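You operate a simulated robot arm through the tools that you are given. There is no shell and no other tool. Be economical: measure what you need, move in short steps, check, and stop when the job is done.

You run a simulated two-armed robot. Do the job below in one go: nothing can be reset, and whatever is moved stays where it is left.

JOB
Put two of the red cups of bolts from the bench with the blue edge on the bench marked flanges. Put two of the numbered pucks from the bench with the blue edge on the bench marked wash. Put the numbered copper ring labelled "4" from the bench marked flanges on the tube test stand and the numbered copper ring marked "3" on the levelling bench. Push the drawer of the flange bench shut. Any order will do.

The check looks at the end state, three seconds after you hand in, the way a careful person would. Anything else that was tipped, shoved, dropped, spilled or broken makes it a failure.

ROBOT AND FRAMES
Two 7-joint arms with fingered hands on one trunk, on a base that drives. Base frame: it is fixed to the floor where the robot stands at the start and does not move with it; the origin is under the middle of the robot, x ahead of it, y to its left, z up. Readings come in mm, degrees, newtons and seconds.
The left shoulder is at the start at [80, 198, 1450], the right one opposite. With the tool pointing down near the work surface each hand reaches from about 100 to 720 mm from the robot's upright axis, wherever it stands, measured 20 degrees to its own side. Places, roughly: bench marked flanges [-1400, -1500, 900]; bench marked wash [-1400, 4200, 900]; drawer of the flange bench [-1900, -2100, 700]; levelling bench [-3100, -2800, 800]; numbered copper ring [-1250, -1250, 1000]; numbered puck [750, -250, 750]; red cup of bolts (11x11x4 cm) [700, 100, 800]; tube test stand (20x16 cm) [560, 1280, 860]. Payload 4 kg a hand.
The TCP of each hand is the grasp point between the finger pads, 26 mm short of the fingertips. In the tool frame z runs along the fingers and y along their closing line. Largest opening 132 mm; the body of the gripper starts 73 mm behind the TCP. The gripper is a hand of 4 fingers: y runs from the thumb to the fingers, the wrist lies at [0, 0, -239] in the tool frame, and closing takes about 1.5 s.
Orientation is that of the tool frame in the base frame, as a unit quaternion [w, x, y, z]. With the fingers straight down and closing along the base's y, the tool's x points along the base's -x, its y along +y and its z along -z.

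CONTROLS
- The arms move only by the tool play_rows. It takes "left_series", "right_series" or both (then of equal length, played together; a hand with none holds still); each is a list of rows, each an object (a shift or turn left out is 0, a gripper value left out holds the last) with "slide": the shift along the tool's x, y, z in mm, a list of three; "rot": the turn, a rotation vector about the tool's x, y, z in degrees, a list of three; "claw": the finger opening in mm, from 0 to 132. In form: [{"slide": [x, y, z], "rot": [ax, ay, az], "claw": claw}, ...]. A call has 1 to 8 rows; each row is the pose to reach, as a shift and turn from the pose commanded when the call began, along the tool's axes at that moment. A row lasts 0.2 s, in which the tool goes at most 50 mm and 8.6 degrees; a call with a longer step from one row to the next is refused whole, and so is a gripper value outside its range. Where a pose cannot be reached the arm comes as near as it can. A force on the tool above 40 N (or 10 N above the force at the start of the call, whichever is more), or a blocked arm, ends the call early, and 0.2 s more pass. Each finger travels about 72 mm/s and halts on what it meets, pressing with about 24 N; the grip force reading is that of the motor and also rises with nothing between the fingers. The clock runs only during rows and for 0.2 s after the last one: add rows that repeat a pose to give the fingers time. It gives the time, the measured TCP pose, the force on the tool (base axes), the opening and the grip force at its end, in the units of the frame above (readings bear some noise), with the torque about the TCP (base axes, N m) and any sound that the robot's microphone picked up, and new pictures: "pictures" is both (left out), scene, wrist or none (wrist: the cameras of the hands that moved).
- Cameras (640 x 400 px; columns grow to the right, rows downward): "scene" is now at [103, -27.4, 1606.4]; the picture's right is [-0.37, -0.93, 0.00], its down [-0.71, 0.28, -0.64] and it looks along [0.60, -0.24, -0.76] (base axes); focal length 279 px, centre (320, 200). "left" rides on the left gripper at [-68, 2, -97] in its tool frame; the picture's right is [-0.03, -1.00, 0.00], its down [0.82, -0.02, -0.58] and it looks along [0.58, -0.02, 0.82] (tool axes); focal length 270 px, centre (320, 200). "right" rides on the right gripper at [68, 2, -97] in its tool frame; the picture's right is [-0.03, 1.00, 0.00], its down [-0.82, -0.02, -0.58] and it looks along [-0.58, -0.01, 0.82] (tool axes); focal length 270 px, centre (320, 200). There is no depth. A picture from a camera that has moved, and an enlarged one, comes with that camera's place and axes in the base frame and with its lens.
- slide_trunk(by): slides the trunk up (or, below 0, down) by that many mm; the arms and the scene camera ride with it, the base frame stays. It gives what a move gives, with no picture.
- roll_base(legs): drives the robot by 1 to 6 legs, each [ahead, left, turn to the left] in mm, mm and degrees, along the robot's own axes; the way and the turn of a leg run together, so that a leg with both is an arc; at most 1500 mm and 180 degrees a leg. The arms and the cameras ride along, it lands a little off, and it stops where it bumps. It gives what a move gives, and a new picture of the scene camera.
- hand_shape(shape, hand): the hand has 4 fingers and takes this shape, open, in about a second: jaw (thumb against the fingers, like two jaws); tri (thumb and two fingers); tip (a fingertip pinch); poke (one finger out to press); point (the index stretched); flat (the hand flat); cup (the hand cupped); fist (a fist). The gripper value then closes the fingers along that shape, each until it touches; the sizes above hold for jaw. It gives what a move gives, with no picture.
- turn_head(pan, tilt): turns the head with the scene camera to pan (to the left, within 86 degrees either way) and tilt (down, from -29 to 69), counted from straight ahead of the robot. It gives what a move gives, and a new picture of the scene camera.
- inspect(camera, box): a new picture of the part [left, top, right, bottom] of that camera's present view, enlarged. It takes no simulated time.
- finish_job(): hands the job in; it is judged then, once.

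Work in short steps. Places have to be worked out from the pictures, the camera data and where the tool is seen: move nearer, look again, correct. Check each grasp and each placing, and mend what went wrong. You have 196 turns and 260 pictures in all, those below and enlarged ones among them. Open the grippers and draw the arms clear of the work before you hand the job in, unless the task says otherwise; then end with one line.

The tools are called as name(argument=value, ...) on one line, values as JSON. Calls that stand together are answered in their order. play_rows: Moves the arms, as the interface text tells. Its arguments: {"type":"object","properties":{"left_series":{"type":"array","items":{"type":"object","properties":{"slide":{"type":"array","items":{"type":"number"}},"rot":{"type":"array","items":{"type":"number"}},"claw":{"type":"number"}}}},"right_series":{"type":"array","items":{"type":"object","properties":{"slide":{"type":"array","items":{"type":"number"}},"rot":{"type":"array","items":{"type":"number"}},"claw":{"type":"number"}}}},"pictures":{"type":"string","enum":["both","scene","wrist","none"]}},"required":[]} The other tools are called the same way: slide_trunk (by) slides the trunk up or down; hand_shape (shape, hand) gives the hand a shape; roll_base (legs) drives the base; turn_head (pan, tilt) turns the head that bears the scene camera; inspect (camera, box) takes an enlarged picture of a part of a camera's view; finish_job () hands the job in.

At the start:

```text
time: 0.0
left_eef_pos: [633.5, 38.5, 1143.2]
left_tool_rot: [0.0, 0.0, 1.0, 0.001]
left_force: [-0.4, -0.9, 0.2]
left_ft_torque: [-0.01, -0.03, 0.01]
left_finger_gap: 131.7
left_grasp_force: 0.1
left_shape: jaw
right_eef_pos: [387.6, -301.7, 1043.6]
right_tool_rot: [0.049, -0.002, 0.999, -0.016]
right_force: [-0.2, 0.1, -0.1]
right_ft_torque: [-0.03, 0.02, 0.01]
right_finger_gap: 131.9
right_grasp_force: 0.1
right_shape: jaw
trunk travel left (down, up): [-735.0, 105.0]
robot x, y, heading: [-0.4, 0.1, -0.0]
head pan, tilt: [-21.5, 49.8]
```

scene: 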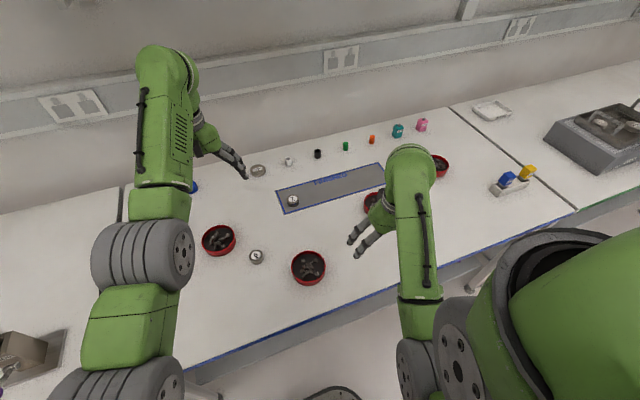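
right: 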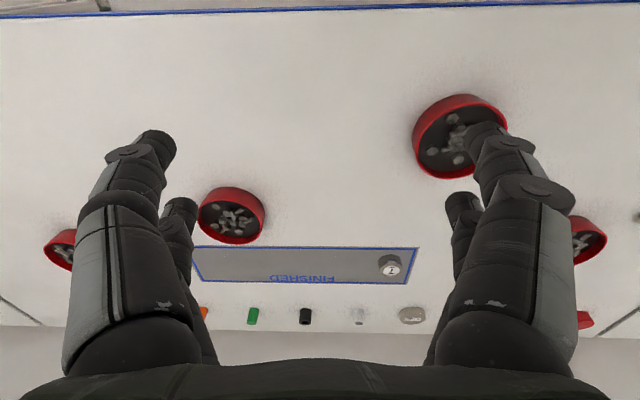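
left: 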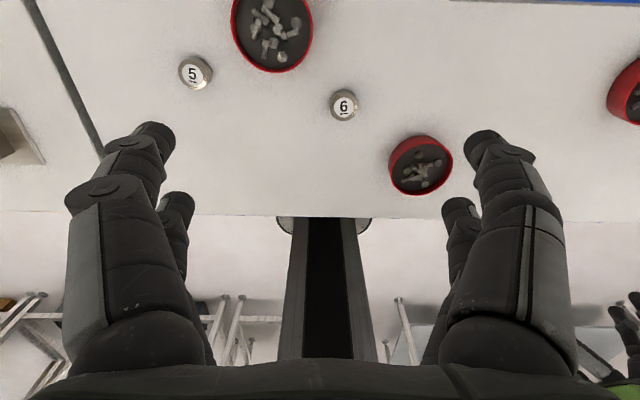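

The bench surface sits at about z=800, with the nearest cups near (675,98) and (485,-138), and pucks 5 and 6 near (620,218) and (580,0). I'll lower each hand above one of those cups for a closer look.

play_rows(left_series=[{"slide": [-7, 10, 32]}, {"slide": [-14, 20, 64]}, {"slide": [-21, 30, 96]}, {"slide": [-28, 40, 128]}, {"slide": [-35, 50, 160]}, {"slide": [-41.5, 59.5, 193]}], right_series=[{"slide": [-15, 27, 16], "rot": [0, 1, 0]}, {"slide": [-30, 54, 32], "rot": [0, 2, 0]}, {"slide": [-45, 82, 48], "rot": [0, 3, 0]}, {"slide": [-60, 109, 64], "rot": [0, 4, 0]}, {"slide": [-75, 136, 80], "rot": [0, 5, 0]}, {"slide": [-89, 163, 98], "rot": [1, 5.6, 0]}])

```text
time: 0.7
left_eef_pos: [650.9, 60.8, 1045.0]
left_tool_rot: [-0.001, 0.0, 1.0, -0.001]
left_force: [0.8, -0.5, -0.3]
left_ft_torque: [0.03, 0.01, 0.01]
left_finger_gap: 131.7
left_grasp_force: 0.0
left_shape: jaw
right_eef_pos: [409.5, -303.2, 979.4]
right_tool_rot: [0.026, 0.082, 0.996, -0.019]
right_force: [-0.1, -0.2, -0.4]
right_ft_torque: [0.02, 0.02, 0.0]
right_finger_gap: 131.9
right_grasp_force: 0.1
right_shape: jaw
trunk travel left (down, up): [-735.0, 105.0]
robot x, y, heading: [1.4, 0.4, 0.0]
head pan, tilt: [-21.5, 49.8]
stopped in row 3 (right hand): the arm was blocked; the commanded pose is now the measured one
camera scene: at [105.8, -26.9, 1578.1], right [-0.37, -0.93, 0.0], down [-0.71, 0.28, -0.64], along [0.6, -0.24, -0.77], focal length 279 px, centre (320, 200)
camera right: at [337.8, -285.7, 1073.1], right [0.19, 0.98, -0.03], down [0.77, -0.13, 0.62], along [0.61, -0.14, -0.78], focal length 270 px, centre (320, 200)
camera left: at [718.8, 62.5, 1142.7], right [0.03, -1.0, 0.0], down [-0.81, -0.02, 0.58], along [-0.58, -0.02, -0.82], focal length 270 px, centre (320, 200)
```

scene: 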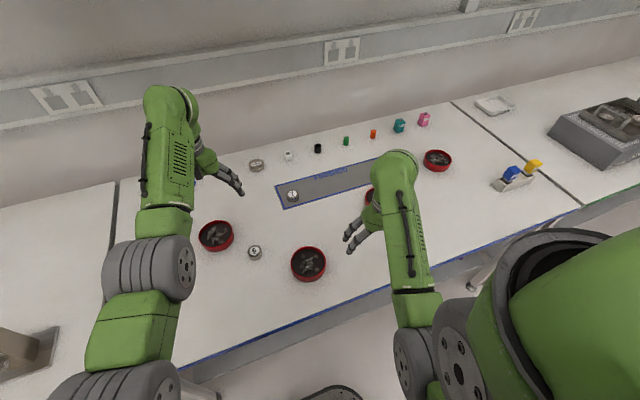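
right: 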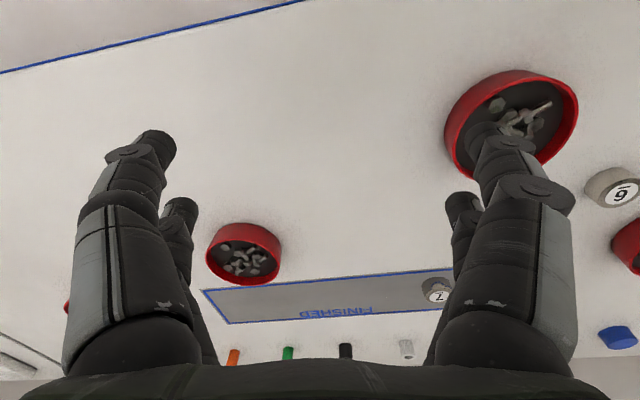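
left: 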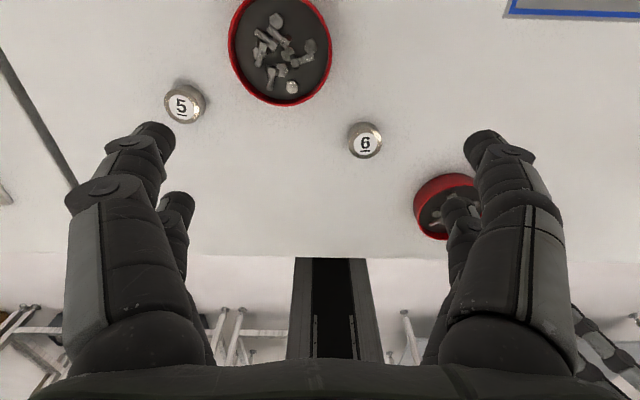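

The right arm was blocked and twisted a little, and the trunk rode down with the motion. I'll move only the right hand, forward and up with its yaw corrected, to see which way it's free.

play_rows(right_series=[{"slide": [-30, 0, -10], "rot": [0, 0, 3]}, {"slide": [-60, 0, -20], "rot": [0, 1, 6]}, {"slide": [-95, 20, -20], "rot": [0, 2, 9]}], pictures="none")

```text
time: 1.5
left_eef_pos: [650.2, 61.0, 1048.2]
left_tool_rot: [-0.001, 0.0, 1.0, -0.001]
left_force: [-0.3, 0.0, -0.5]
left_ft_torque: [-0.02, 0.0, 0.0]
left_finger_gap: 132.0
left_grasp_force: 0.0
left_shape: jaw
right_eef_pos: [508.4, -295.9, 1008.2]
right_tool_rot: [0.012, 0.16, 0.987, -0.016]
right_force: [-0.9, -0.1, -1.2]
right_ft_torque: [-0.04, 0.0, 0.0]
right_finger_gap: 132.0
right_grasp_force: 0.0
right_shape: jaw
trunk travel left (down, up): [-735.0, 105.0]
robot x, y, heading: [-4.9, -2.0, -0.0]
head pan, tilt: [-21.5, 49.8]
```

Forward motion worked, but my yaw correction went the wrong way. Now I'll shift the right hand toward C2 at (487,-138) and unwind about 18° of yaw.

play_rows(right_series=[{"slide": [17, 36, 10], "rot": [0, 0, -4]}, {"slide": [35, 72, 20], "rot": [0, 0, -9]}, {"slide": [52, 108, 30], "rot": [0, 0, -14]}, {"slide": [70, 143, 40], "rot": [0, 0, -18.4]}], left_series=[{"slide": [-7, 10, 25]}, {"slide": [-14, 20, 50]}, {"slide": [-21, 30, 75]}, {"slide": [-25, 37, 95]}])

```text
time: 2.5
left_eef_pos: [677.3, 99.9, 954.2]
left_tool_rot: [0.0, 0.0, 1.0, -0.001]
left_force: [0.1, -0.2, 0.1]
left_ft_torque: [-0.03, -0.01, 0.02]
left_finger_gap: 131.7
left_grasp_force: 0.0
left_shape: jaw
right_eef_pos: [484.8, -140.0, 962.3]
right_tool_rot: [0.009, 0.0, 1.0, -0.017]
right_force: [0.3, -0.1, 0.2]
right_ft_torque: [-0.02, 0.0, 0.04]
right_finger_gap: 131.7
right_grasp_force: 0.0
right_shape: jaw
trunk travel left (down, up): [-735.0, 105.0]
robot x, y, heading: [2.7, -0.2, 0.1]
head pan, tilt: [-21.5, 49.8]
camera scene: at [103.0, -26.1, 1581.9], right [-0.37, -0.93, 0.0], down [-0.71, 0.28, -0.65], along [0.6, -0.24, -0.76], focal length 279 px, centre (320, 200)
camera right: at [413.0, -135.5, 1058.8], right [0.03, 1.0, -0.03], down [0.8, 0.0, 0.59], along [0.59, -0.04, -0.8], focal length 270 px, centre (320, 200)
camera left: at [744.7, 101.0, 1052.0], right [0.03, -1.0, 0.0], down [-0.82, -0.02, 0.58], along [-0.58, -0.02, -0.82], focal length 270 px, centre (320, 200)
```

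scene: 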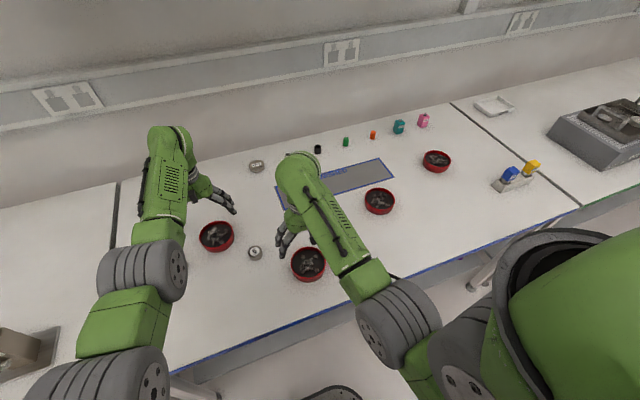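
right: 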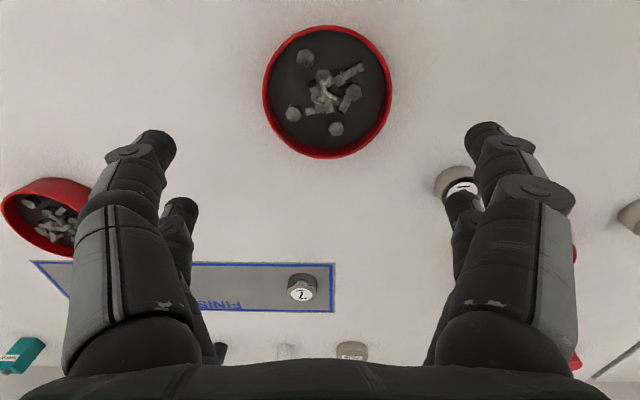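
left: 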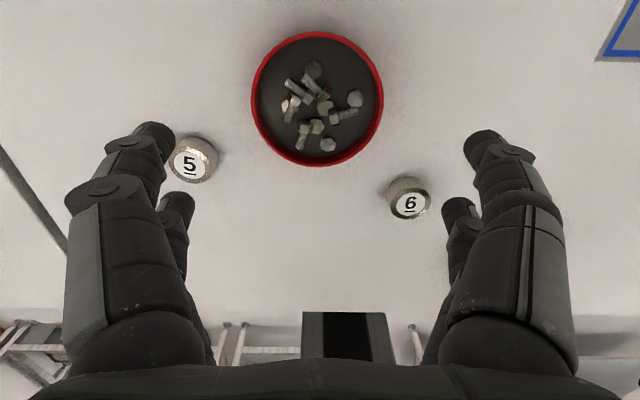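

The cups measure about 101 mm across, with centres at (681,101) and (477,-138) and rims at about z=840. I'll lower both hands around them to about z=834.

play_rows(left_series=[{"slide": [-4, 1, 30]}, {"slide": [-4, 1, 60]}, {"slide": [-4, 1, 90]}, {"slide": [-4, 1, 110]}, {"slide": [-4, 1, 120]}], right_series=[{"slide": [10, 3, 30], "rot": [-1, 0, 0]}, {"slide": [10, 5, 60], "rot": [-2, 1, 0]}, {"slide": [10, 6.4, 90], "rot": [-2, 1, 0]}, {"slide": [10, 6.4, 115], "rot": [-2, 1, 0]}, {"slide": [10, 6.4, 128], "rot": [-2, 1, 0]}], pictures="wrist")

```text
time: 3.7
left_eef_pos: [669.4, 99.2, 837.9]
left_tool_rot: [0.0, 0.0, 1.0, -0.001]
left_force: [-0.1, 0.7, 1.0]
left_ft_torque: [0.01, -0.01, -0.03]
left_finger_gap: 131.8
left_grasp_force: 0.1
left_shape: jaw
left hand out of reach, approached as far as the arm can: row 4, 5
right_eef_pos: [479.4, -138.3, 833.0]
right_tool_rot: [0.0, 0.001, 1.0, 0.001]
right_force: [-0.7, -0.2, -1.1]
right_ft_torque: [-0.02, -0.01, 0.01]
right_finger_gap: 132.1
right_grasp_force: 0.1
right_shape: jaw
trunk travel left (down, up): [-735.0, 105.0]
robot x, y, heading: [0.8, -2.3, 0.1]
head pan, tilt: [-21.5, 49.8]
camera right: at [410.0, -137.3, 930.9], right [0.03, 1.0, 0.0], down [0.81, -0.02, 0.58], along [0.58, -0.01, -0.81], focal length 270 px, centre (320, 200)
camera left: at [737.9, 101.6, 936.2], right [0.03, -1.0, 0.0], down [-0.82, -0.02, 0.58], along [-0.58, -0.02, -0.82], focal length 270 px, centre (320, 200)
```

right: 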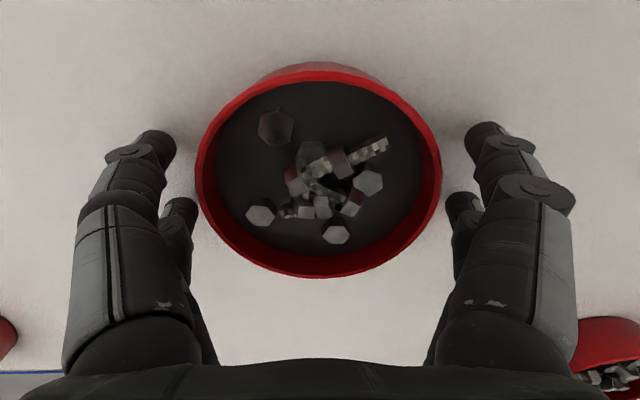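
left: 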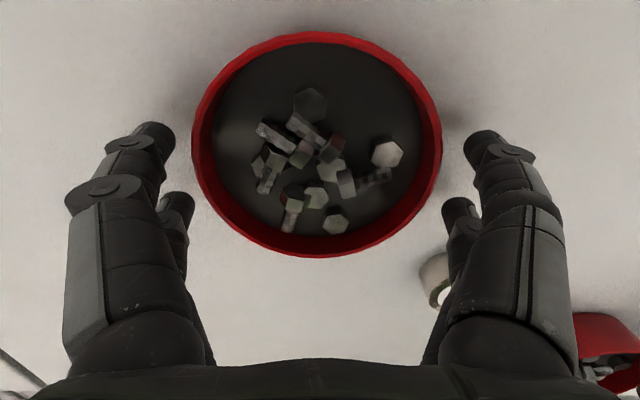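

The right hand is well centred on its cup, but the left ran out of reach about 14 mm short. I'll close the right hand and raise the left, so the base can move forward later.

play_rows(right_series=[{"claw": 85}, {"claw": 85}, {"claw": 85}, {"claw": 85}, {"claw": 85}], left_series=[{"slide": [0, 0, -30]}, {"slide": [0, 0, -60]}, {"slide": [0, 0, -80]}, {"slide": [0, 0, -80]}, {"slide": [0, 0, -80]}], pictures="wrist")

play_rows(right_series=[{"slide": [0, 0, -15]}, {"slide": [0, 0, -40]}, {"slide": [0, 0, -70]}, {"slide": [0, 0, -90]}, {"slide": [0, 0, -90]}], pictures="both")

```text
time: 4.9
left_eef_pos: [669.5, 96.8, 917.7]
left_tool_rot: [0.0, 0.001, 1.0, 0.0]
left_force: [0.4, 0.4, -0.3]
left_ft_torque: [0.04, -0.02, -0.02]
left_finger_gap: 131.9
left_grasp_force: 0.1
left_shape: jaw
right_eef_pos: [479.8, -139.1, 833.3]
right_tool_rot: [0.001, 0.0, 1.0, 0.001]
right_force: [0.2, -1.0, 0.4]
right_ft_torque: [-0.01, 0.0, 0.01]
right_finger_gap: 88.8
right_grasp_force: 24.2
right_shape: jaw
trunk travel left (down, up): [-735.0, 105.0]
robot x, y, heading: [-0.1, -0.8, -0.0]
head pan, tilt: [-21.5, 49.8]
camera right: at [410.0, -137.6, 930.5], right [0.03, 1.0, 0.0], down [0.82, -0.02, 0.58], along [0.58, -0.01, -0.82], focal length 270 px, centre (320, 200)
camera left: at [738.0, 98.5, 1015.8], right [0.03, -1.0, 0.0], down [-0.82, -0.02, 0.58], along [-0.58, -0.02, -0.82], focal length 270 px, centre (320, 200)
```

right: 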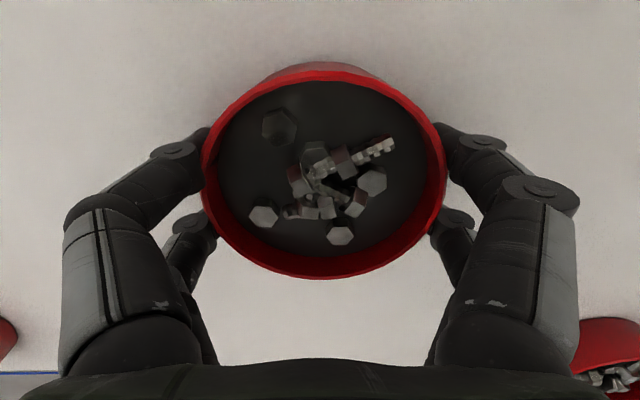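
left: 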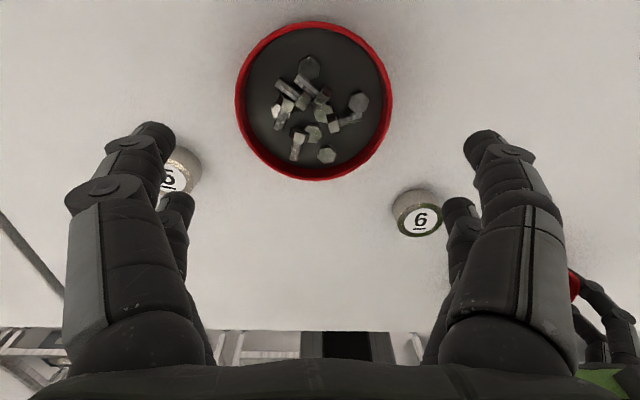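

```text
time: 6.1
left_eef_pos: [670.3, 95.6, 917.6]
left_tool_rot: [0.0, 0.0, 1.0, -0.001]
left_force: [0.4, 0.0, 0.2]
left_ft_torque: [-0.01, 0.02, 0.01]
left_finger_gap: 131.8
left_grasp_force: 0.1
left_shape: jaw
right_eef_pos: [477.4, -139.6, 922.1]
right_tool_rot: [0.001, 0.0, 1.0, 0.001]
right_force: [-0.6, 0.5, -3.2]
right_ft_torque: [-0.03, -0.03, -0.02]
right_finger_gap: 89.1
right_grasp_force: 24.0
right_shape: jaw
trunk travel left (down, up): [-735.0, 105.0]
robot x, y, heading: [-0.6, -1.1, -0.2]
head pan, tilt: [-21.5, 49.8]
camera scene: at [103.7, -27.6, 1581.8], right [-0.37, -0.93, 0.0], down [-0.71, 0.28, -0.64], along [0.6, -0.24, -0.76], focal length 279 px, centre (320, 200)
camera right: at [408.2, -138.8, 1020.8], right [0.03, 1.0, 0.0], down [0.82, -0.02, 0.58], along [0.58, -0.01, -0.82], focal length 270 px, centre (320, 200)
```

scene: 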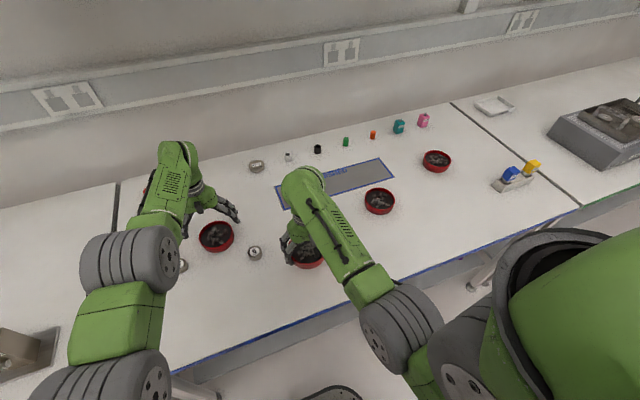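
right: 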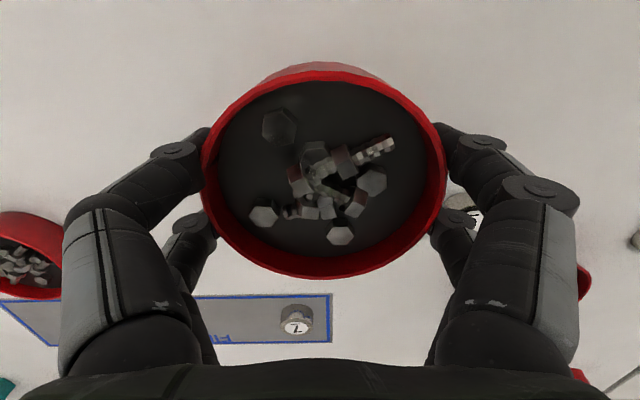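

The right cup is lifted level and held. Next I'll drive forward 55 mm so the left hand can reach its cup.

roll_base(legs=[[55, 0, 0]])

inspect(camera="left", box=[0, 0, 640, 400])

```text
time: 7.0
left_eef_pos: [715.2, 97.7, 925.3]
left_tool_rot: [0.004, -0.001, 1.0, 0.0]
left_force: [-0.1, -0.2, 0.3]
left_ft_torque: [-0.02, -0.04, -0.02]
left_finger_gap: 131.8
left_grasp_force: 0.0
left_shape: jaw
right_eef_pos: [522.1, -139.8, 928.0]
right_tool_rot: [0.004, 0.001, 1.0, 0.001]
right_force: [-1.5, 0.3, -3.3]
right_ft_torque: [0.0, -0.05, 0.01]
right_finger_gap: 89.1
right_grasp_force: 23.9
right_shape: jaw
trunk travel left (down, up): [-735.0, 105.0]
robot x, y, heading: [56.9, -1.8, -0.2]
head pan, tilt: [-21.5, 49.8]
camera scene: at [142.1, -27.6, 1582.9], right [-0.37, -0.93, 0.0], down [-0.71, 0.28, -0.65], along [0.61, -0.24, -0.76], focal length 279 px, centre (320, 200)
```

scene: 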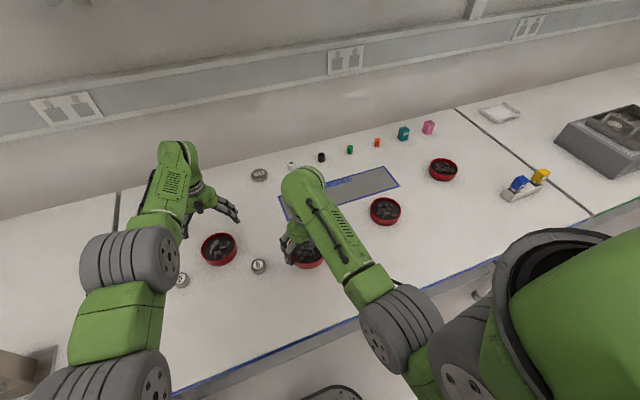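

```text
1.00 times, centred on (320, 200) of left
camera zoom: at [782.1, 97.7, 1023.0], right [0.02, -1.0, 0.0], down [-0.82, -0.02, 0.57], along [-0.57, -0.01, -0.82], focal length 270 px, centre (320, 200)
```

zoom: 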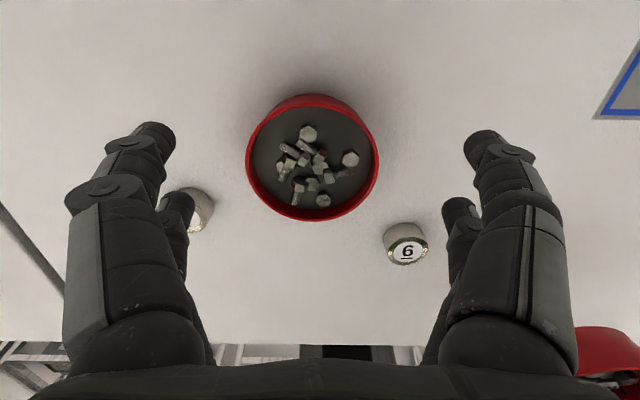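

The cup is at (683,102) and the left TCP is at (715,98,925). I'll move over it and down to about z=834.

play_rows(left_series=[{"slide": [16, 2, 0]}, {"slide": [32, 4.5, 20]}, {"slide": [32, 4.5, 50]}, {"slide": [32, 4.5, 75]}, {"slide": [32, 4.5, 90]}, {"slide": [32, 4.5, 90]}], pictures="wrist")

```text
time: 8.4
left_eef_pos: [692.8, 97.9, 827.7]
left_tool_rot: [0.0, -0.001, 1.0, -0.001]
left_force: [0.1, -0.1, -0.3]
left_ft_torque: [0.01, -0.02, 0.03]
left_finger_gap: 131.7
left_grasp_force: 0.1
left_shape: jaw
right_eef_pos: [530.2, -140.9, 922.6]
right_tool_rot: [0.001, 0.001, 1.0, 0.001]
right_force: [-1.0, 1.5, -3.5]
right_ft_torque: [-0.01, -0.05, 0.0]
right_finger_gap: 89.1
right_grasp_force: 23.6
right_shape: jaw
trunk travel left (down, up): [-735.0, 105.0]
robot x, y, heading: [53.4, -2.7, -0.2]
head pan, tilt: [-21.5, 49.8]
camera left: at [760.3, 99.7, 925.2], right [0.03, -1.0, 0.0], down [-0.82, -0.02, 0.58], along [-0.58, -0.02, -0.82], focal length 270 px, centre (320, 200)
```

left: 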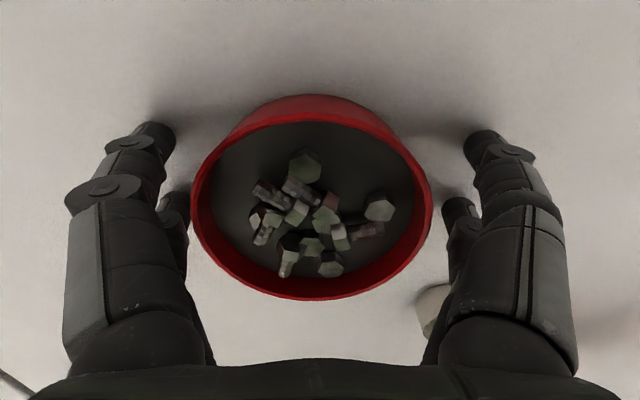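

The hand is nearly aligned but needs about -9 mm in x, +3.5 in y and 5 mm up. I'll adjust and then close.

play_rows(left_series=[{"slide": [9, 3.5, -6]}, {"slide": [9, 3.5, -6]}, {"slide": [9, 3.5, -6], "claw": 85}, {"slide": [9, 3.5, -6], "claw": 85}, {"slide": [9, 3.5, -6], "claw": 85}, {"slide": [9, 3.5, -6], "claw": 85}, {"slide": [9, 3.5, -6], "claw": 85}], pictures="wrist")

play_rows(left_series=[{"slide": [0, 0, -15]}, {"slide": [0, 0, -40]}, {"slide": [0, 0, -70]}, {"slide": [0, 0, -100]}, {"slide": [0, 0, -120]}, {"slide": [0, 0, -120]}], pictures="wrist")

```text
time: 10.0
left_eef_pos: [683.9, 101.9, 832.9]
left_tool_rot: [-0.001, 0.0, 1.0, 0.0]
left_force: [0.3, 0.1, 0.3]
left_ft_torque: [0.01, -0.04, 0.02]
left_finger_gap: 88.2
left_grasp_force: 24.0
left_shape: jaw
right_eef_pos: [530.5, -139.4, 921.7]
right_tool_rot: [0.0, 0.001, 1.0, 0.0]
right_force: [0.9, 0.8, -3.4]
right_ft_torque: [0.01, 0.01, -0.01]
right_finger_gap: 89.0
right_grasp_force: 24.2
right_shape: jaw
trunk travel left (down, up): [-735.0, 105.0]
robot x, y, heading: [50.0, 1.8, -0.1]
head pan, tilt: [-21.5, 49.8]
camera left: at [752.4, 103.9, 930.5], right [0.02, -1.0, 0.0], down [-0.82, -0.02, 0.58], along [-0.58, -0.01, -0.82], focal length 270 px, centre (320, 200)
```

left: 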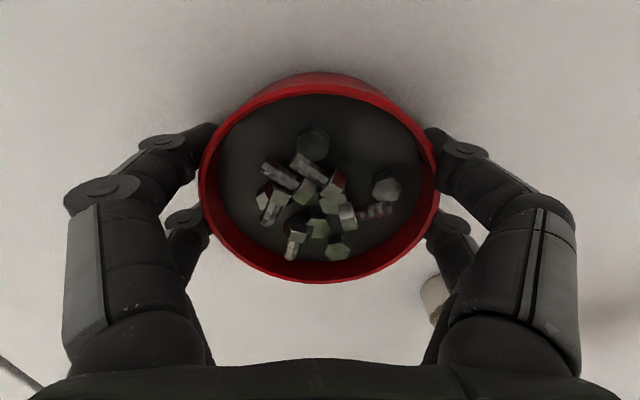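

```text
time: 11.4
left_eef_pos: [682.4, 104.4, 952.3]
left_tool_rot: [-0.001, 0.0, 1.0, 0.0]
left_force: [-0.6, 0.2, -3.2]
left_ft_torque: [0.0, 0.0, 0.0]
left_finger_gap: 87.9
left_grasp_force: 24.3
left_shape: jaw
right_eef_pos: [530.7, -140.9, 922.1]
right_tool_rot: [0.0, 0.001, 1.0, 0.002]
right_force: [0.8, -0.2, -2.4]
right_ft_torque: [-0.01, -0.06, -0.01]
right_finger_gap: 88.9
right_grasp_force: 24.4
right_shape: jaw
trunk travel left (down, up): [-735.0, 105.0]
robot x, y, heading: [52.3, 0.4, -0.0]
head pan, tilt: [-21.5, 49.8]
camera left: at [751.0, 106.6, 1050.2], right [0.02, -1.0, 0.0], down [-0.82, -0.02, 0.58], along [-0.58, -0.01, -0.82], focal length 270 px, centre (320, 200)
```

left: 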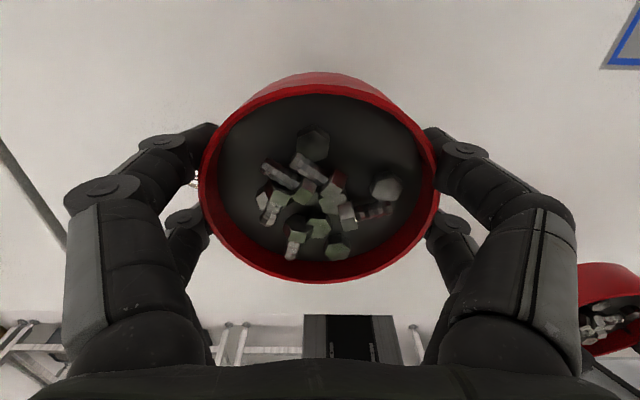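

Both cups are held at about 3 N each. I'll raise the trunk 100 mm for clearance, back away from the bench, and look around.

slide_trunk(by=100)

play_rows(left_series=[{"slide": [30, 5, 0]}, {"slide": [65, 10, 0]}, {"slide": [100, 15, 0]}, {"slide": [135, 20, 0]}, {"slide": [170, 25, 0]}, {"slide": [200, 30, 0]}, {"slide": [220, 30, 0]}], right_series=[{"slide": [10, -5, 0]}, {"slide": [20, -10, 0]}, {"slide": [30, -15, 0]}, {"slide": [40, -20, 0]}, {"slide": [50, -25, 0]}, {"slide": [60, -30, 0]}, {"slide": [70, -30, 0]}], pictures="none")

turn_head(pan=-80, tilt=25)

turn_head(pan=80, tilt=25)

```text
time: 12.7
left_eef_pos: [682.4, 105.2, 1051.5]
left_tool_rot: [-0.001, 0.001, 1.0, -0.001]
left_force: [0.1, 0.1, -3.5]
left_ft_torque: [0.0, 0.0, 0.0]
left_finger_gap: 87.9
left_grasp_force: 23.7
left_shape: jaw
right_eef_pos: [530.5, -141.3, 1022.7]
right_tool_rot: [0.0, 0.001, 1.0, 0.0]
right_force: [-0.4, 0.5, -4.1]
right_ft_torque: [0.02, 0.01, -0.01]
right_finger_gap: 89.3
right_grasp_force: 23.6
right_shape: jaw
trunk travel left (down, up): [-835.0, 5.0]
robot x, y, heading: [52.5, 1.5, 0.2]
head pan, tilt: [-21.5, 49.8]
```

```text
time: 14.3
left_eef_pos: [461.8, 134.8, 1052.7]
left_tool_rot: [0.0, 0.0, 1.0, 0.0]
left_force: [-0.9, -0.1, -3.7]
left_ft_torque: [0.01, -0.02, 0.01]
left_finger_gap: 88.0
left_grasp_force: 23.9
left_shape: jaw
right_eef_pos: [458.2, -171.1, 1022.8]
right_tool_rot: [0.001, 0.0, 1.0, 0.001]
right_force: [0.5, 0.2, -3.8]
right_ft_torque: [-0.03, -0.02, 0.0]
right_finger_gap: 88.9
right_grasp_force: 23.6
right_shape: jaw
trunk travel left (down, up): [-835.0, 5.0]
robot x, y, heading: [50.2, 0.2, -0.1]
head pan, tilt: [-21.5, 49.8]
```

```text
time: 15.6
left_eef_pos: [462.8, 134.3, 1050.9]
left_tool_rot: [0.0, 0.001, 1.0, -0.001]
left_force: [0.7, -0.5, -3.8]
left_ft_torque: [-0.04, -0.04, -0.03]
left_finger_gap: 88.0
left_grasp_force: 24.2
left_shape: jaw
right_eef_pos: [459.8, -169.5, 1023.7]
right_tool_rot: [0.0, 0.001, 1.0, 0.001]
right_force: [-0.5, -0.2, -3.8]
right_ft_torque: [-0.01, 0.0, -0.03]
right_finger_gap: 89.0
right_grasp_force: 23.9
right_shape: jaw
trunk travel left (down, up): [-835.0, 5.0]
robot x, y, heading: [52.7, 1.9, -0.0]
head pan, tilt: [-80.0, 25.0]
camera scene: at [100.2, -89.9, 1719.1], right [-0.98, -0.17, 0.0], down [-0.07, 0.42, -0.91], along [0.16, -0.89, -0.42], focal length 279 px, centre (320, 200)
```

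scene: 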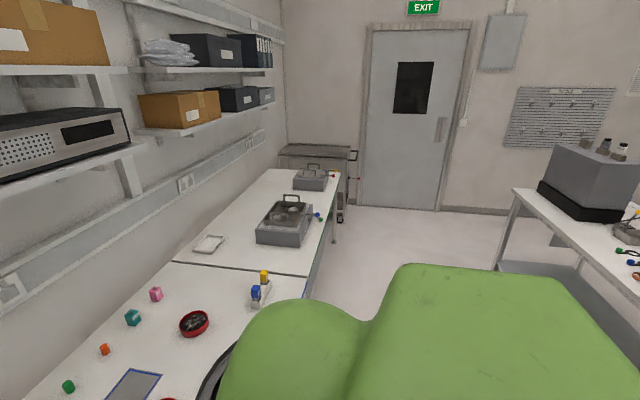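

```text
time: 18.1
left_eef_pos: [461.5, 133.7, 1052.2]
left_tool_rot: [0.0, 0.001, 1.0, -0.002]
left_force: [-0.1, -0.9, -4.4]
left_ft_torque: [0.04, -0.02, -0.03]
left_finger_gap: 88.0
left_grasp_force: 23.5
left_shape: jaw
right_eef_pos: [459.5, -170.8, 1023.3]
right_tool_rot: [0.0, 0.0, 1.0, 0.001]
right_force: [0.2, -0.4, -4.3]
right_ft_torque: [0.01, 0.02, -0.02]
right_finger_gap: 89.2
right_grasp_force: 23.8
right_shape: jaw
trunk travel left (down, up): [-835.0, 5.0]
robot x, y, heading: [54.0, -2.8, 0.0]
head pan, tilt: [80.0, 25.0]
camera scene: at [100.5, 91.5, 1719.1], right [0.98, -0.18, 0.0], down [-0.07, -0.42, -0.91], along [0.16, 0.89, -0.42], focal length 279 px, centre (320, 200)
```

scene: 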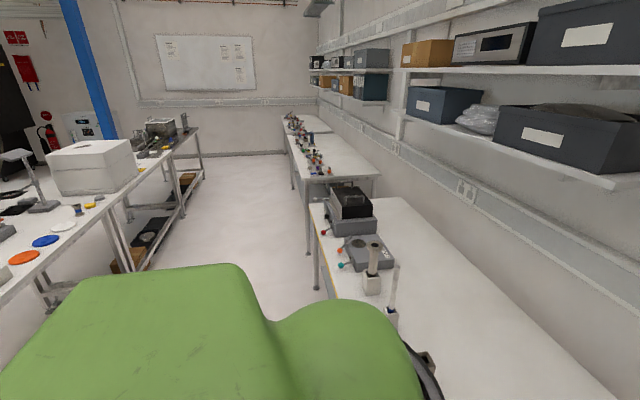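

The aisle runs between the blue-edge bench (x>340) and the rear benches (front edge about x=-1000). I'll back up to about x=-300, turn round, and look toward the flange bench.

turn_head(pan=0, tilt=35)

roll_base(legs=[[-350, 0, 0], [0, 0, -90], [0, 0, -90]])

```text
time: 19.6
left_eef_pos: [463.0, 136.2, 1051.3]
left_tool_rot: [0.0, 0.0, 1.0, -0.001]
left_force: [-0.1, 0.3, -3.9]
left_ft_torque: [0.04, 0.0, -0.02]
left_finger_gap: 88.2
left_grasp_force: 23.5
left_shape: jaw
right_eef_pos: [458.9, -172.0, 1022.9]
right_tool_rot: [-0.001, 0.0, 1.0, 0.001]
right_force: [0.7, -0.4, -3.8]
right_ft_torque: [-0.02, 0.01, -0.03]
right_finger_gap: 89.0
right_grasp_force: 23.8
right_shape: jaw
trunk travel left (down, up): [-835.0, 5.0]
robot x, y, heading: [50.7, 3.1, -0.3]
head pan, tilt: [0.0, 35.0]
camera scene: at [172.5, 0.8, 1703.3], right [0.0, -1.0, 0.0], down [-0.57, 0.0, -0.82], along [0.82, 0.0, -0.57], focal length 279 px, centre (320, 200)
```

scene: 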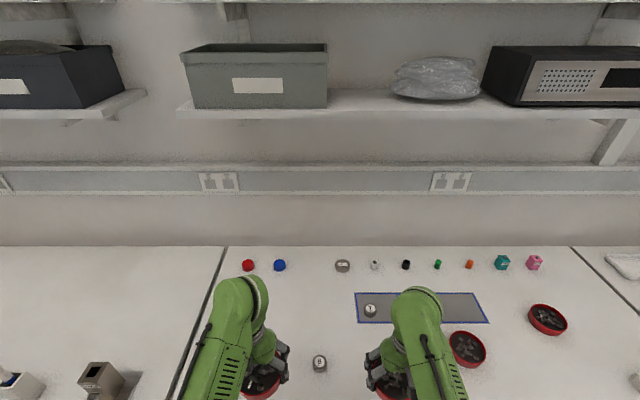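

```text
time: 29.4
left_eef_pos: [-704.2, -156.8, 1052.7]
left_tool_rot: [-0.001, 1.0, 0.028, 0.0]
left_force: [0.2, -0.4, -3.4]
left_ft_torque: [-0.04, 0.01, 0.03]
left_finger_gap: 87.8
left_grasp_force: 24.4
left_shape: jaw
right_eef_pos: [-718.8, 147.8, 1023.3]
right_tool_rot: [0.001, 1.0, 0.028, 0.0]
right_force: [-0.4, -0.3, -3.6]
right_ft_torque: [-0.01, -0.02, -0.02]
right_finger_gap: 88.9
right_grasp_force: 24.5
right_shape: jaw
trunk travel left (down, up): [-835.0, 5.0]
robot x, y, heading: [-300.0, 0.9, -177.0]
head pan, tilt: [0.0, 35.0]
camera scene: at [-420.1, -5.8, 1703.3], right [-0.06, 1.0, 0.0], down [0.57, 0.03, -0.82], along [-0.82, -0.05, -0.57], focal length 279 px, centre (320, 200)
```

scene: 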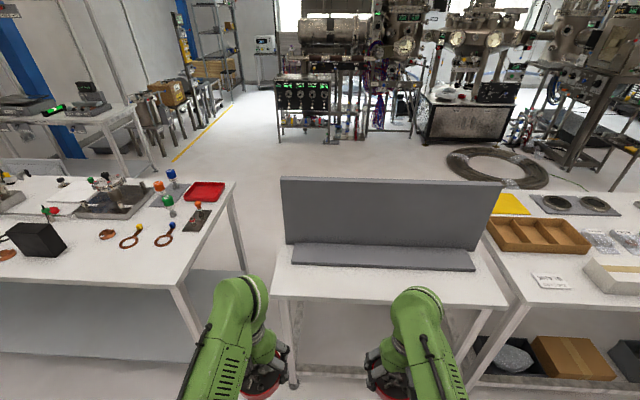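

The flange bench is the one on the left, with its near corner around (-1015,-570). I'll straighten the heading and slide left to stand in front of it.

roll_base(legs=[[0, 0, -3], [0, 1000, 0]])

turn_head(pan=25, tilt=40)

```text
time: 35.0
left_eef_pos: [-709.8, -1127.1, 1051.7]
left_tool_rot: [0.0, 1.0, 0.0, 0.0]
left_force: [0.0, -0.3, -3.5]
left_ft_torque: [0.0, 0.0, 0.01]
left_finger_gap: 88.2
left_grasp_force: 24.2
left_shape: jaw
right_eef_pos: [-706.5, -821.1, 1021.6]
right_tool_rot: [0.0, 1.0, 0.001, 0.0]
right_force: [0.4, 0.6, -4.1]
right_ft_torque: [-0.02, 0.02, 0.02]
right_finger_gap: 89.2
right_grasp_force: 24.3
right_shape: jaw
trunk travel left (down, up): [-835.0, 5.0]
robot x, y, heading: [-299.2, -995.5, -179.9]
head pan, tilt: [0.0, 35.0]
camera scene: at [-418.3, -989.5, 1703.3], right [0.0, 1.0, 0.0], down [0.57, 0.0, -0.82], along [-0.82, 0.0, -0.57], focal length 279 px, centre (320, 200)
```

scene: 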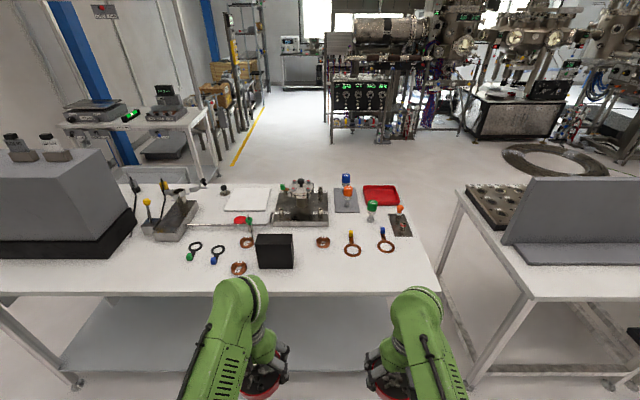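

```text
time: 35.9
left_eef_pos: [-709.8, -1128.9, 1051.9]
left_tool_rot: [-0.001, 1.0, 0.001, 0.0]
left_force: [0.5, 0.3, -4.0]
left_ft_torque: [-0.04, 0.02, -0.05]
left_finger_gap: 88.0
left_grasp_force: 24.0
left_shape: jaw
right_eef_pos: [-708.2, -823.1, 1022.0]
right_tool_rot: [0.001, 1.0, 0.001, -0.001]
right_force: [-0.4, -1.2, -4.1]
right_ft_torque: [0.03, -0.01, 0.02]
right_finger_gap: 89.0
right_grasp_force: 24.3
right_shape: jaw
trunk travel left (down, up): [-835.0, 5.0]
robot x, y, heading: [-298.9, -988.3, -180.0]
head pan, tilt: [25.0, 40.0]
camera scene: at [-407.2, -1027.7, 1695.8], right [-0.42, 0.91, 0.0], down [0.58, 0.27, -0.77], along [-0.69, -0.32, -0.64], focal length 279 px, centre (320, 200)
```

scene: 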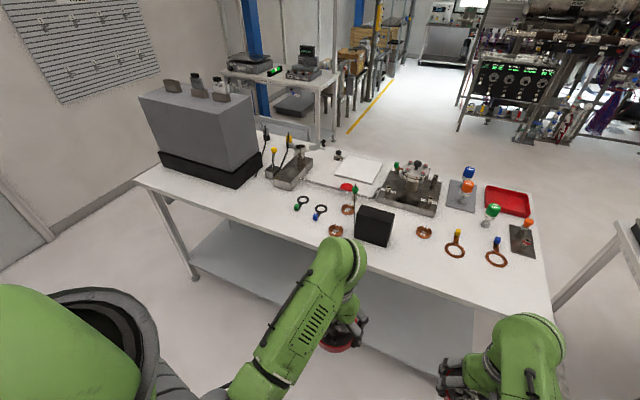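

The flange bench is in view, so I'll zoom in on the rings, free spaces and labels.

inspect(camera="scene", box=[260, 130, 420, 260])

inspect(camera="scene", box=[390, 150, 560, 280])

```text
3.08 times, centred on (340, 195) of scene
camera zoom: at [-407.2, -1027.7, 1695.8], right [-0.42, 0.91, 0.0], down [0.58, 0.27, -0.77], along [-0.69, -0.32, -0.64], focal length 858 px, centre (258, 215)
```

zoom: 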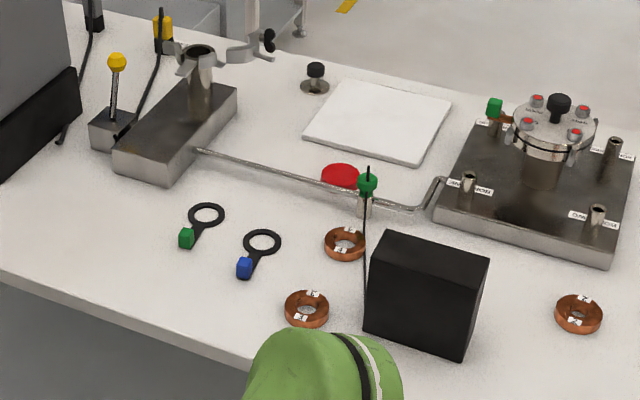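

```text
3.08 times, centred on (475, 215) of scene
camera zoom: at [-407.2, -1027.7, 1695.8], right [-0.42, 0.91, 0.0], down [0.58, 0.27, -0.77], along [-0.69, -0.32, -0.64], focal length 858 px, centre (-157, 154)
```

zoom: 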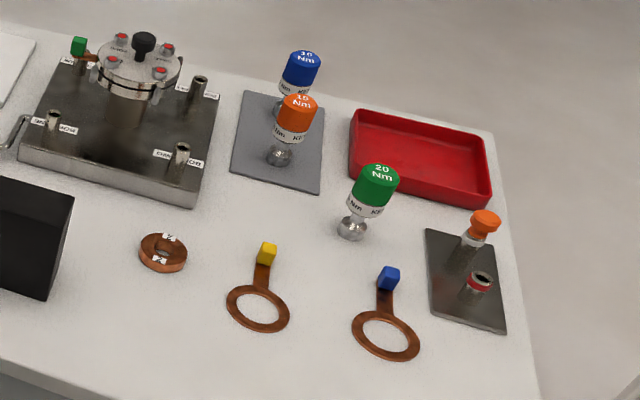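

There are three numbered copper rings, near (-1119,-1289), (-1260,-1291) and (-1265,-974). The bench front around y=-1600 to -1800 is clear, so I'll drive there to set the cups down.

roll_base(legs=[[0, 680, 0], [230, 0, 0]])

turn_head(pan=0, tilt=50)

```text
time: 41.0
left_eef_pos: [-934.2, -1814.4, 1052.9]
left_tool_rot: [0.0, 1.0, 0.001, -0.001]
left_force: [-0.3, -0.4, -3.5]
left_ft_torque: [0.01, 0.04, -0.03]
left_finger_gap: 88.2
left_grasp_force: 23.8
left_shape: jaw
right_eef_pos: [-933.3, -1509.4, 1025.2]
right_tool_rot: [0.001, 1.0, 0.001, -0.003]
right_force: [1.2, 0.1, -3.9]
right_ft_torque: [-0.01, 0.04, -0.01]
right_finger_gap: 89.0
right_grasp_force: 23.9
right_shape: jaw
trunk travel left (down, up): [-835.0, 5.0]
robot x, y, heading: [-529.5, -1679.3, -180.0]
head pan, tilt: [25.0, 40.0]
camera scene: at [-629.1, -1714.6, 1696.3], right [-0.42, 0.91, 0.0], down [0.58, 0.27, -0.77], along [-0.7, -0.33, -0.64], focal length 279 px, centre (320, 200)
```

scene: 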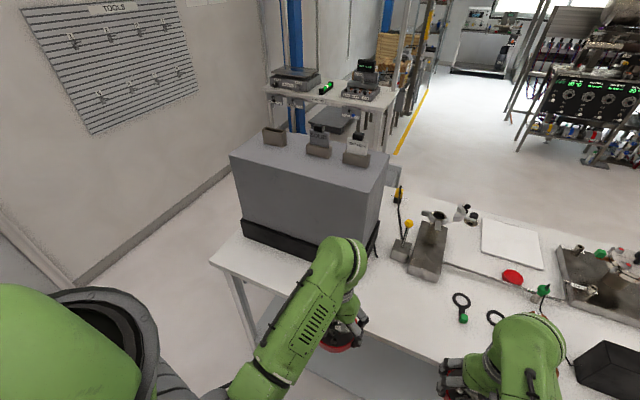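

```text
time: 41.9
left_eef_pos: [-940.1, -1815.7, 1051.5]
left_tool_rot: [-0.001, 1.0, 0.001, 0.001]
left_force: [-0.8, -1.3, -3.1]
left_ft_torque: [0.05, 0.01, 0.0]
left_finger_gap: 88.1
left_grasp_force: 23.6
left_shape: jaw
right_eef_pos: [-937.7, -1510.2, 1022.5]
right_tool_rot: [0.001, 1.0, 0.002, 0.002]
right_force: [0.3, 0.5, -4.3]
right_ft_torque: [0.01, -0.03, -0.03]
right_finger_gap: 88.7
right_grasp_force: 24.3
right_shape: jaw
trunk travel left (down, up): [-835.0, 5.0]
robot x, y, heading: [-532.9, -1680.5, -179.8]
head pan, tilt: [0.0, 50.0]
camera scene: at [-637.8, -1679.2, 1681.5], right [0.0, 1.0, 0.0], down [0.77, 0.0, -0.64], along [-0.64, 0.0, -0.77], focal length 279 px, centre (320, 200)
```

scene: 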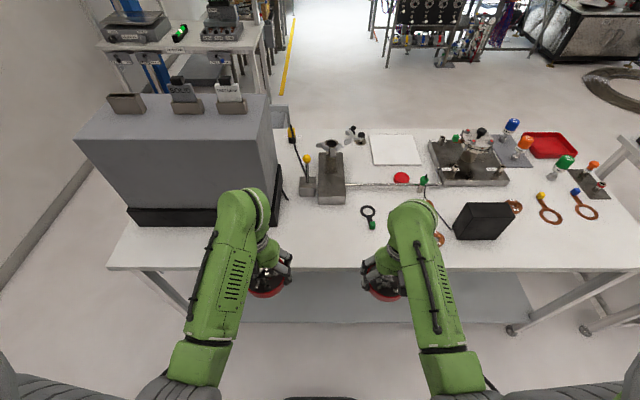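

The spot is clear. I'll move the left cup to about (-1095,-1780) at z≈965, then lower it in small steps.

play_rows(left_series=[{"slide": [-35, -9, 0]}, {"slide": [-75, -18, 0]}, {"slide": [-115, -27, 10]}, {"slide": [-150, -36, 35]}, {"slide": [-155, -36, 65]}, {"slide": [-155, -36, 86]}, {"slide": [-155, -36, 86]}], pictures="both")

```text
time: 43.5
left_eef_pos: [-1097.4, -1780.1, 962.5]
left_tool_rot: [0.0, 1.0, 0.0, 0.001]
left_force: [-0.3, 0.4, -3.9]
left_ft_torque: [-0.01, 0.01, 0.02]
left_finger_gap: 87.9
left_grasp_force: 24.0
left_shape: jaw
right_eef_pos: [-937.0, -1510.1, 1023.0]
right_tool_rot: [0.001, 1.0, 0.0, 0.0]
right_force: [0.2, 0.0, -3.0]
right_ft_torque: [0.01, 0.01, 0.02]
right_finger_gap: 88.7
right_grasp_force: 23.9
right_shape: jaw
trunk travel left (down, up): [-835.0, 5.0]
robot x, y, heading: [-527.9, -1679.7, -179.8]
head pan, tilt: [0.0, 50.0]
camera scene: at [-636.7, -1679.0, 1681.6], right [0.0, 1.0, 0.0], down [0.77, 0.0, -0.64], along [-0.64, 0.0, -0.77], focal length 279 px, centre (320, 200)
camera left: at [-1165.6, -1781.9, 1060.4], right [-0.03, 1.0, 0.0], down [0.82, 0.02, 0.58], along [0.58, 0.02, -0.82], focal length 270 px, centre (320, 200)
```

scene: 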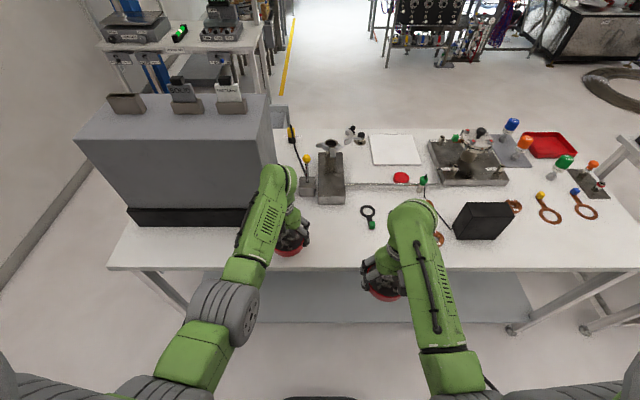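
left: 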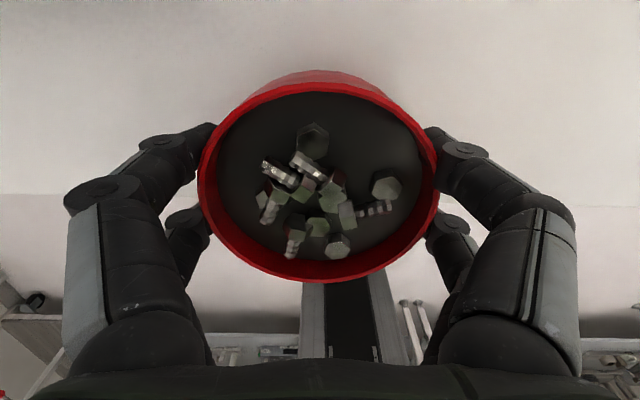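

From the edge parallax, the bench surface is at about z=865–870, with its edge at x≈-1030. I'll go 25 mm deeper and lower to about z=915.

play_rows(left_series=[{"slide": [-25, 0, 10]}, {"slide": [-25, 0, 30]}, {"slide": [-25, 0, 48]}, {"slide": [-25, 0, 48]}], pictures="wrist")

play_rows(left_series=[{"slide": [0, 0, 3]}, {"slide": [0, 0, 6]}, {"slide": [0, 0, 6]}], pictures="none")

```text
time: 44.5
left_eef_pos: [-1117.0, -1780.0, 916.8]
left_tool_rot: [-0.001, 1.0, 0.001, 0.001]
left_force: [0.0, -0.3, -3.9]
left_ft_torque: [-0.03, 0.0, 0.01]
left_finger_gap: 88.0
left_grasp_force: 23.7
left_shape: jaw
right_eef_pos: [-936.6, -1509.7, 1021.8]
right_tool_rot: [0.001, 1.0, 0.001, 0.0]
right_force: [0.7, 0.5, -3.2]
right_ft_torque: [0.02, -0.03, 0.02]
right_finger_gap: 88.6
right_grasp_force: 23.8
right_shape: jaw
trunk travel left (down, up): [-835.0, 5.0]
robot x, y, heading: [-527.2, -1680.9, -180.0]
head pan, tilt: [0.0, 50.0]
camera left: at [-1187.1, -1782.0, 1014.9], right [-0.03, 1.0, 0.0], down [0.82, 0.02, 0.58], along [0.58, 0.02, -0.82], focal length 270 px, centre (320, 200)
```

left: 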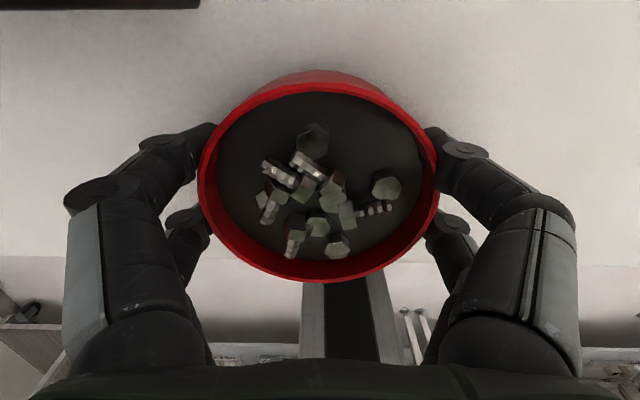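

```text
time: 45.3
left_eef_pos: [-1118.8, -1780.6, 912.5]
left_tool_rot: [-0.002, 1.0, 0.001, 0.0]
left_force: [-0.3, -1.7, 6.4]
left_ft_torque: [-0.12, 0.01, -0.03]
left_finger_gap: 87.7
left_grasp_force: 24.0
left_shape: jaw
right_eef_pos: [-936.1, -1510.1, 1021.8]
right_tool_rot: [0.001, 1.0, 0.001, 0.0]
right_force: [0.2, 0.2, -3.8]
right_ft_torque: [-0.01, 0.01, -0.02]
right_finger_gap: 88.9
right_grasp_force: 23.8
right_shape: jaw
trunk travel left (down, up): [-835.0, 5.0]
robot x, y, heading: [-528.1, -1681.6, -180.1]
head pan, tilt: [0.0, 50.0]
```

The cup touched at TCP z≈913, so the bench surface is at about 880. I'll open the hand, lift, and check.

play_rows(left_series=[{"slide": [0, 0, -1], "claw": 110}, {"slide": [0, 0, -1], "claw": 125}, {"slide": [0, 0, -1], "claw": 125}, {"slide": [0, 0, -30], "claw": 125}, {"slide": [0, 0, -70], "claw": 125}, {"slide": [0, 0, -110], "claw": 125}, {"slide": [40, 0, -140], "claw": 130}, {"slide": [90, 0, -140], "claw": 130}], pictures="both")

```text
time: 47.1
left_eef_pos: [-1025.5, -1781.1, 1052.0]
left_tool_rot: [0.0, 1.0, 0.001, -0.002]
left_force: [0.7, 0.4, -0.2]
left_ft_torque: [-0.02, -0.01, -0.02]
left_finger_gap: 129.9
left_grasp_force: 0.1
left_shape: jaw
right_eef_pos: [-934.1, -1509.5, 1023.9]
right_tool_rot: [0.0, 1.0, 0.0, -0.002]
right_force: [0.7, -0.6, -3.7]
right_ft_torque: [0.04, 0.06, 0.04]
right_finger_gap: 88.8
right_grasp_force: 24.2
right_shape: jaw
trunk travel left (down, up): [-835.0, 5.0]
robot x, y, heading: [-528.5, -1677.2, -180.0]
head pan, tilt: [0.0, 50.0]
camera scene: at [-631.2, -1679.6, 1682.0], right [0.0, 1.0, 0.0], down [0.76, 0.0, -0.64], along [-0.64, 0.0, -0.76], focal length 279 px, centre (320, 200)
camera left: at [-1093.6, -1782.8, 1150.6], right [-0.03, 1.0, 0.0], down [0.82, 0.02, 0.58], along [0.58, 0.02, -0.82], focal length 270 px, centre (320, 200)
```

scene: 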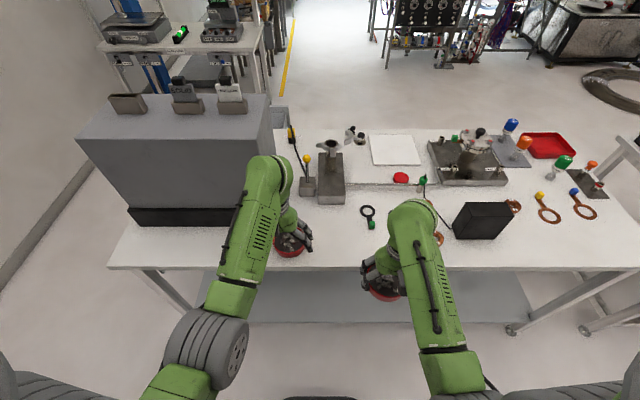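
left: 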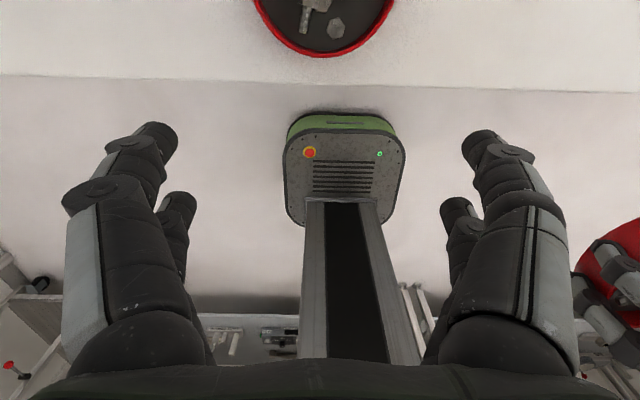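

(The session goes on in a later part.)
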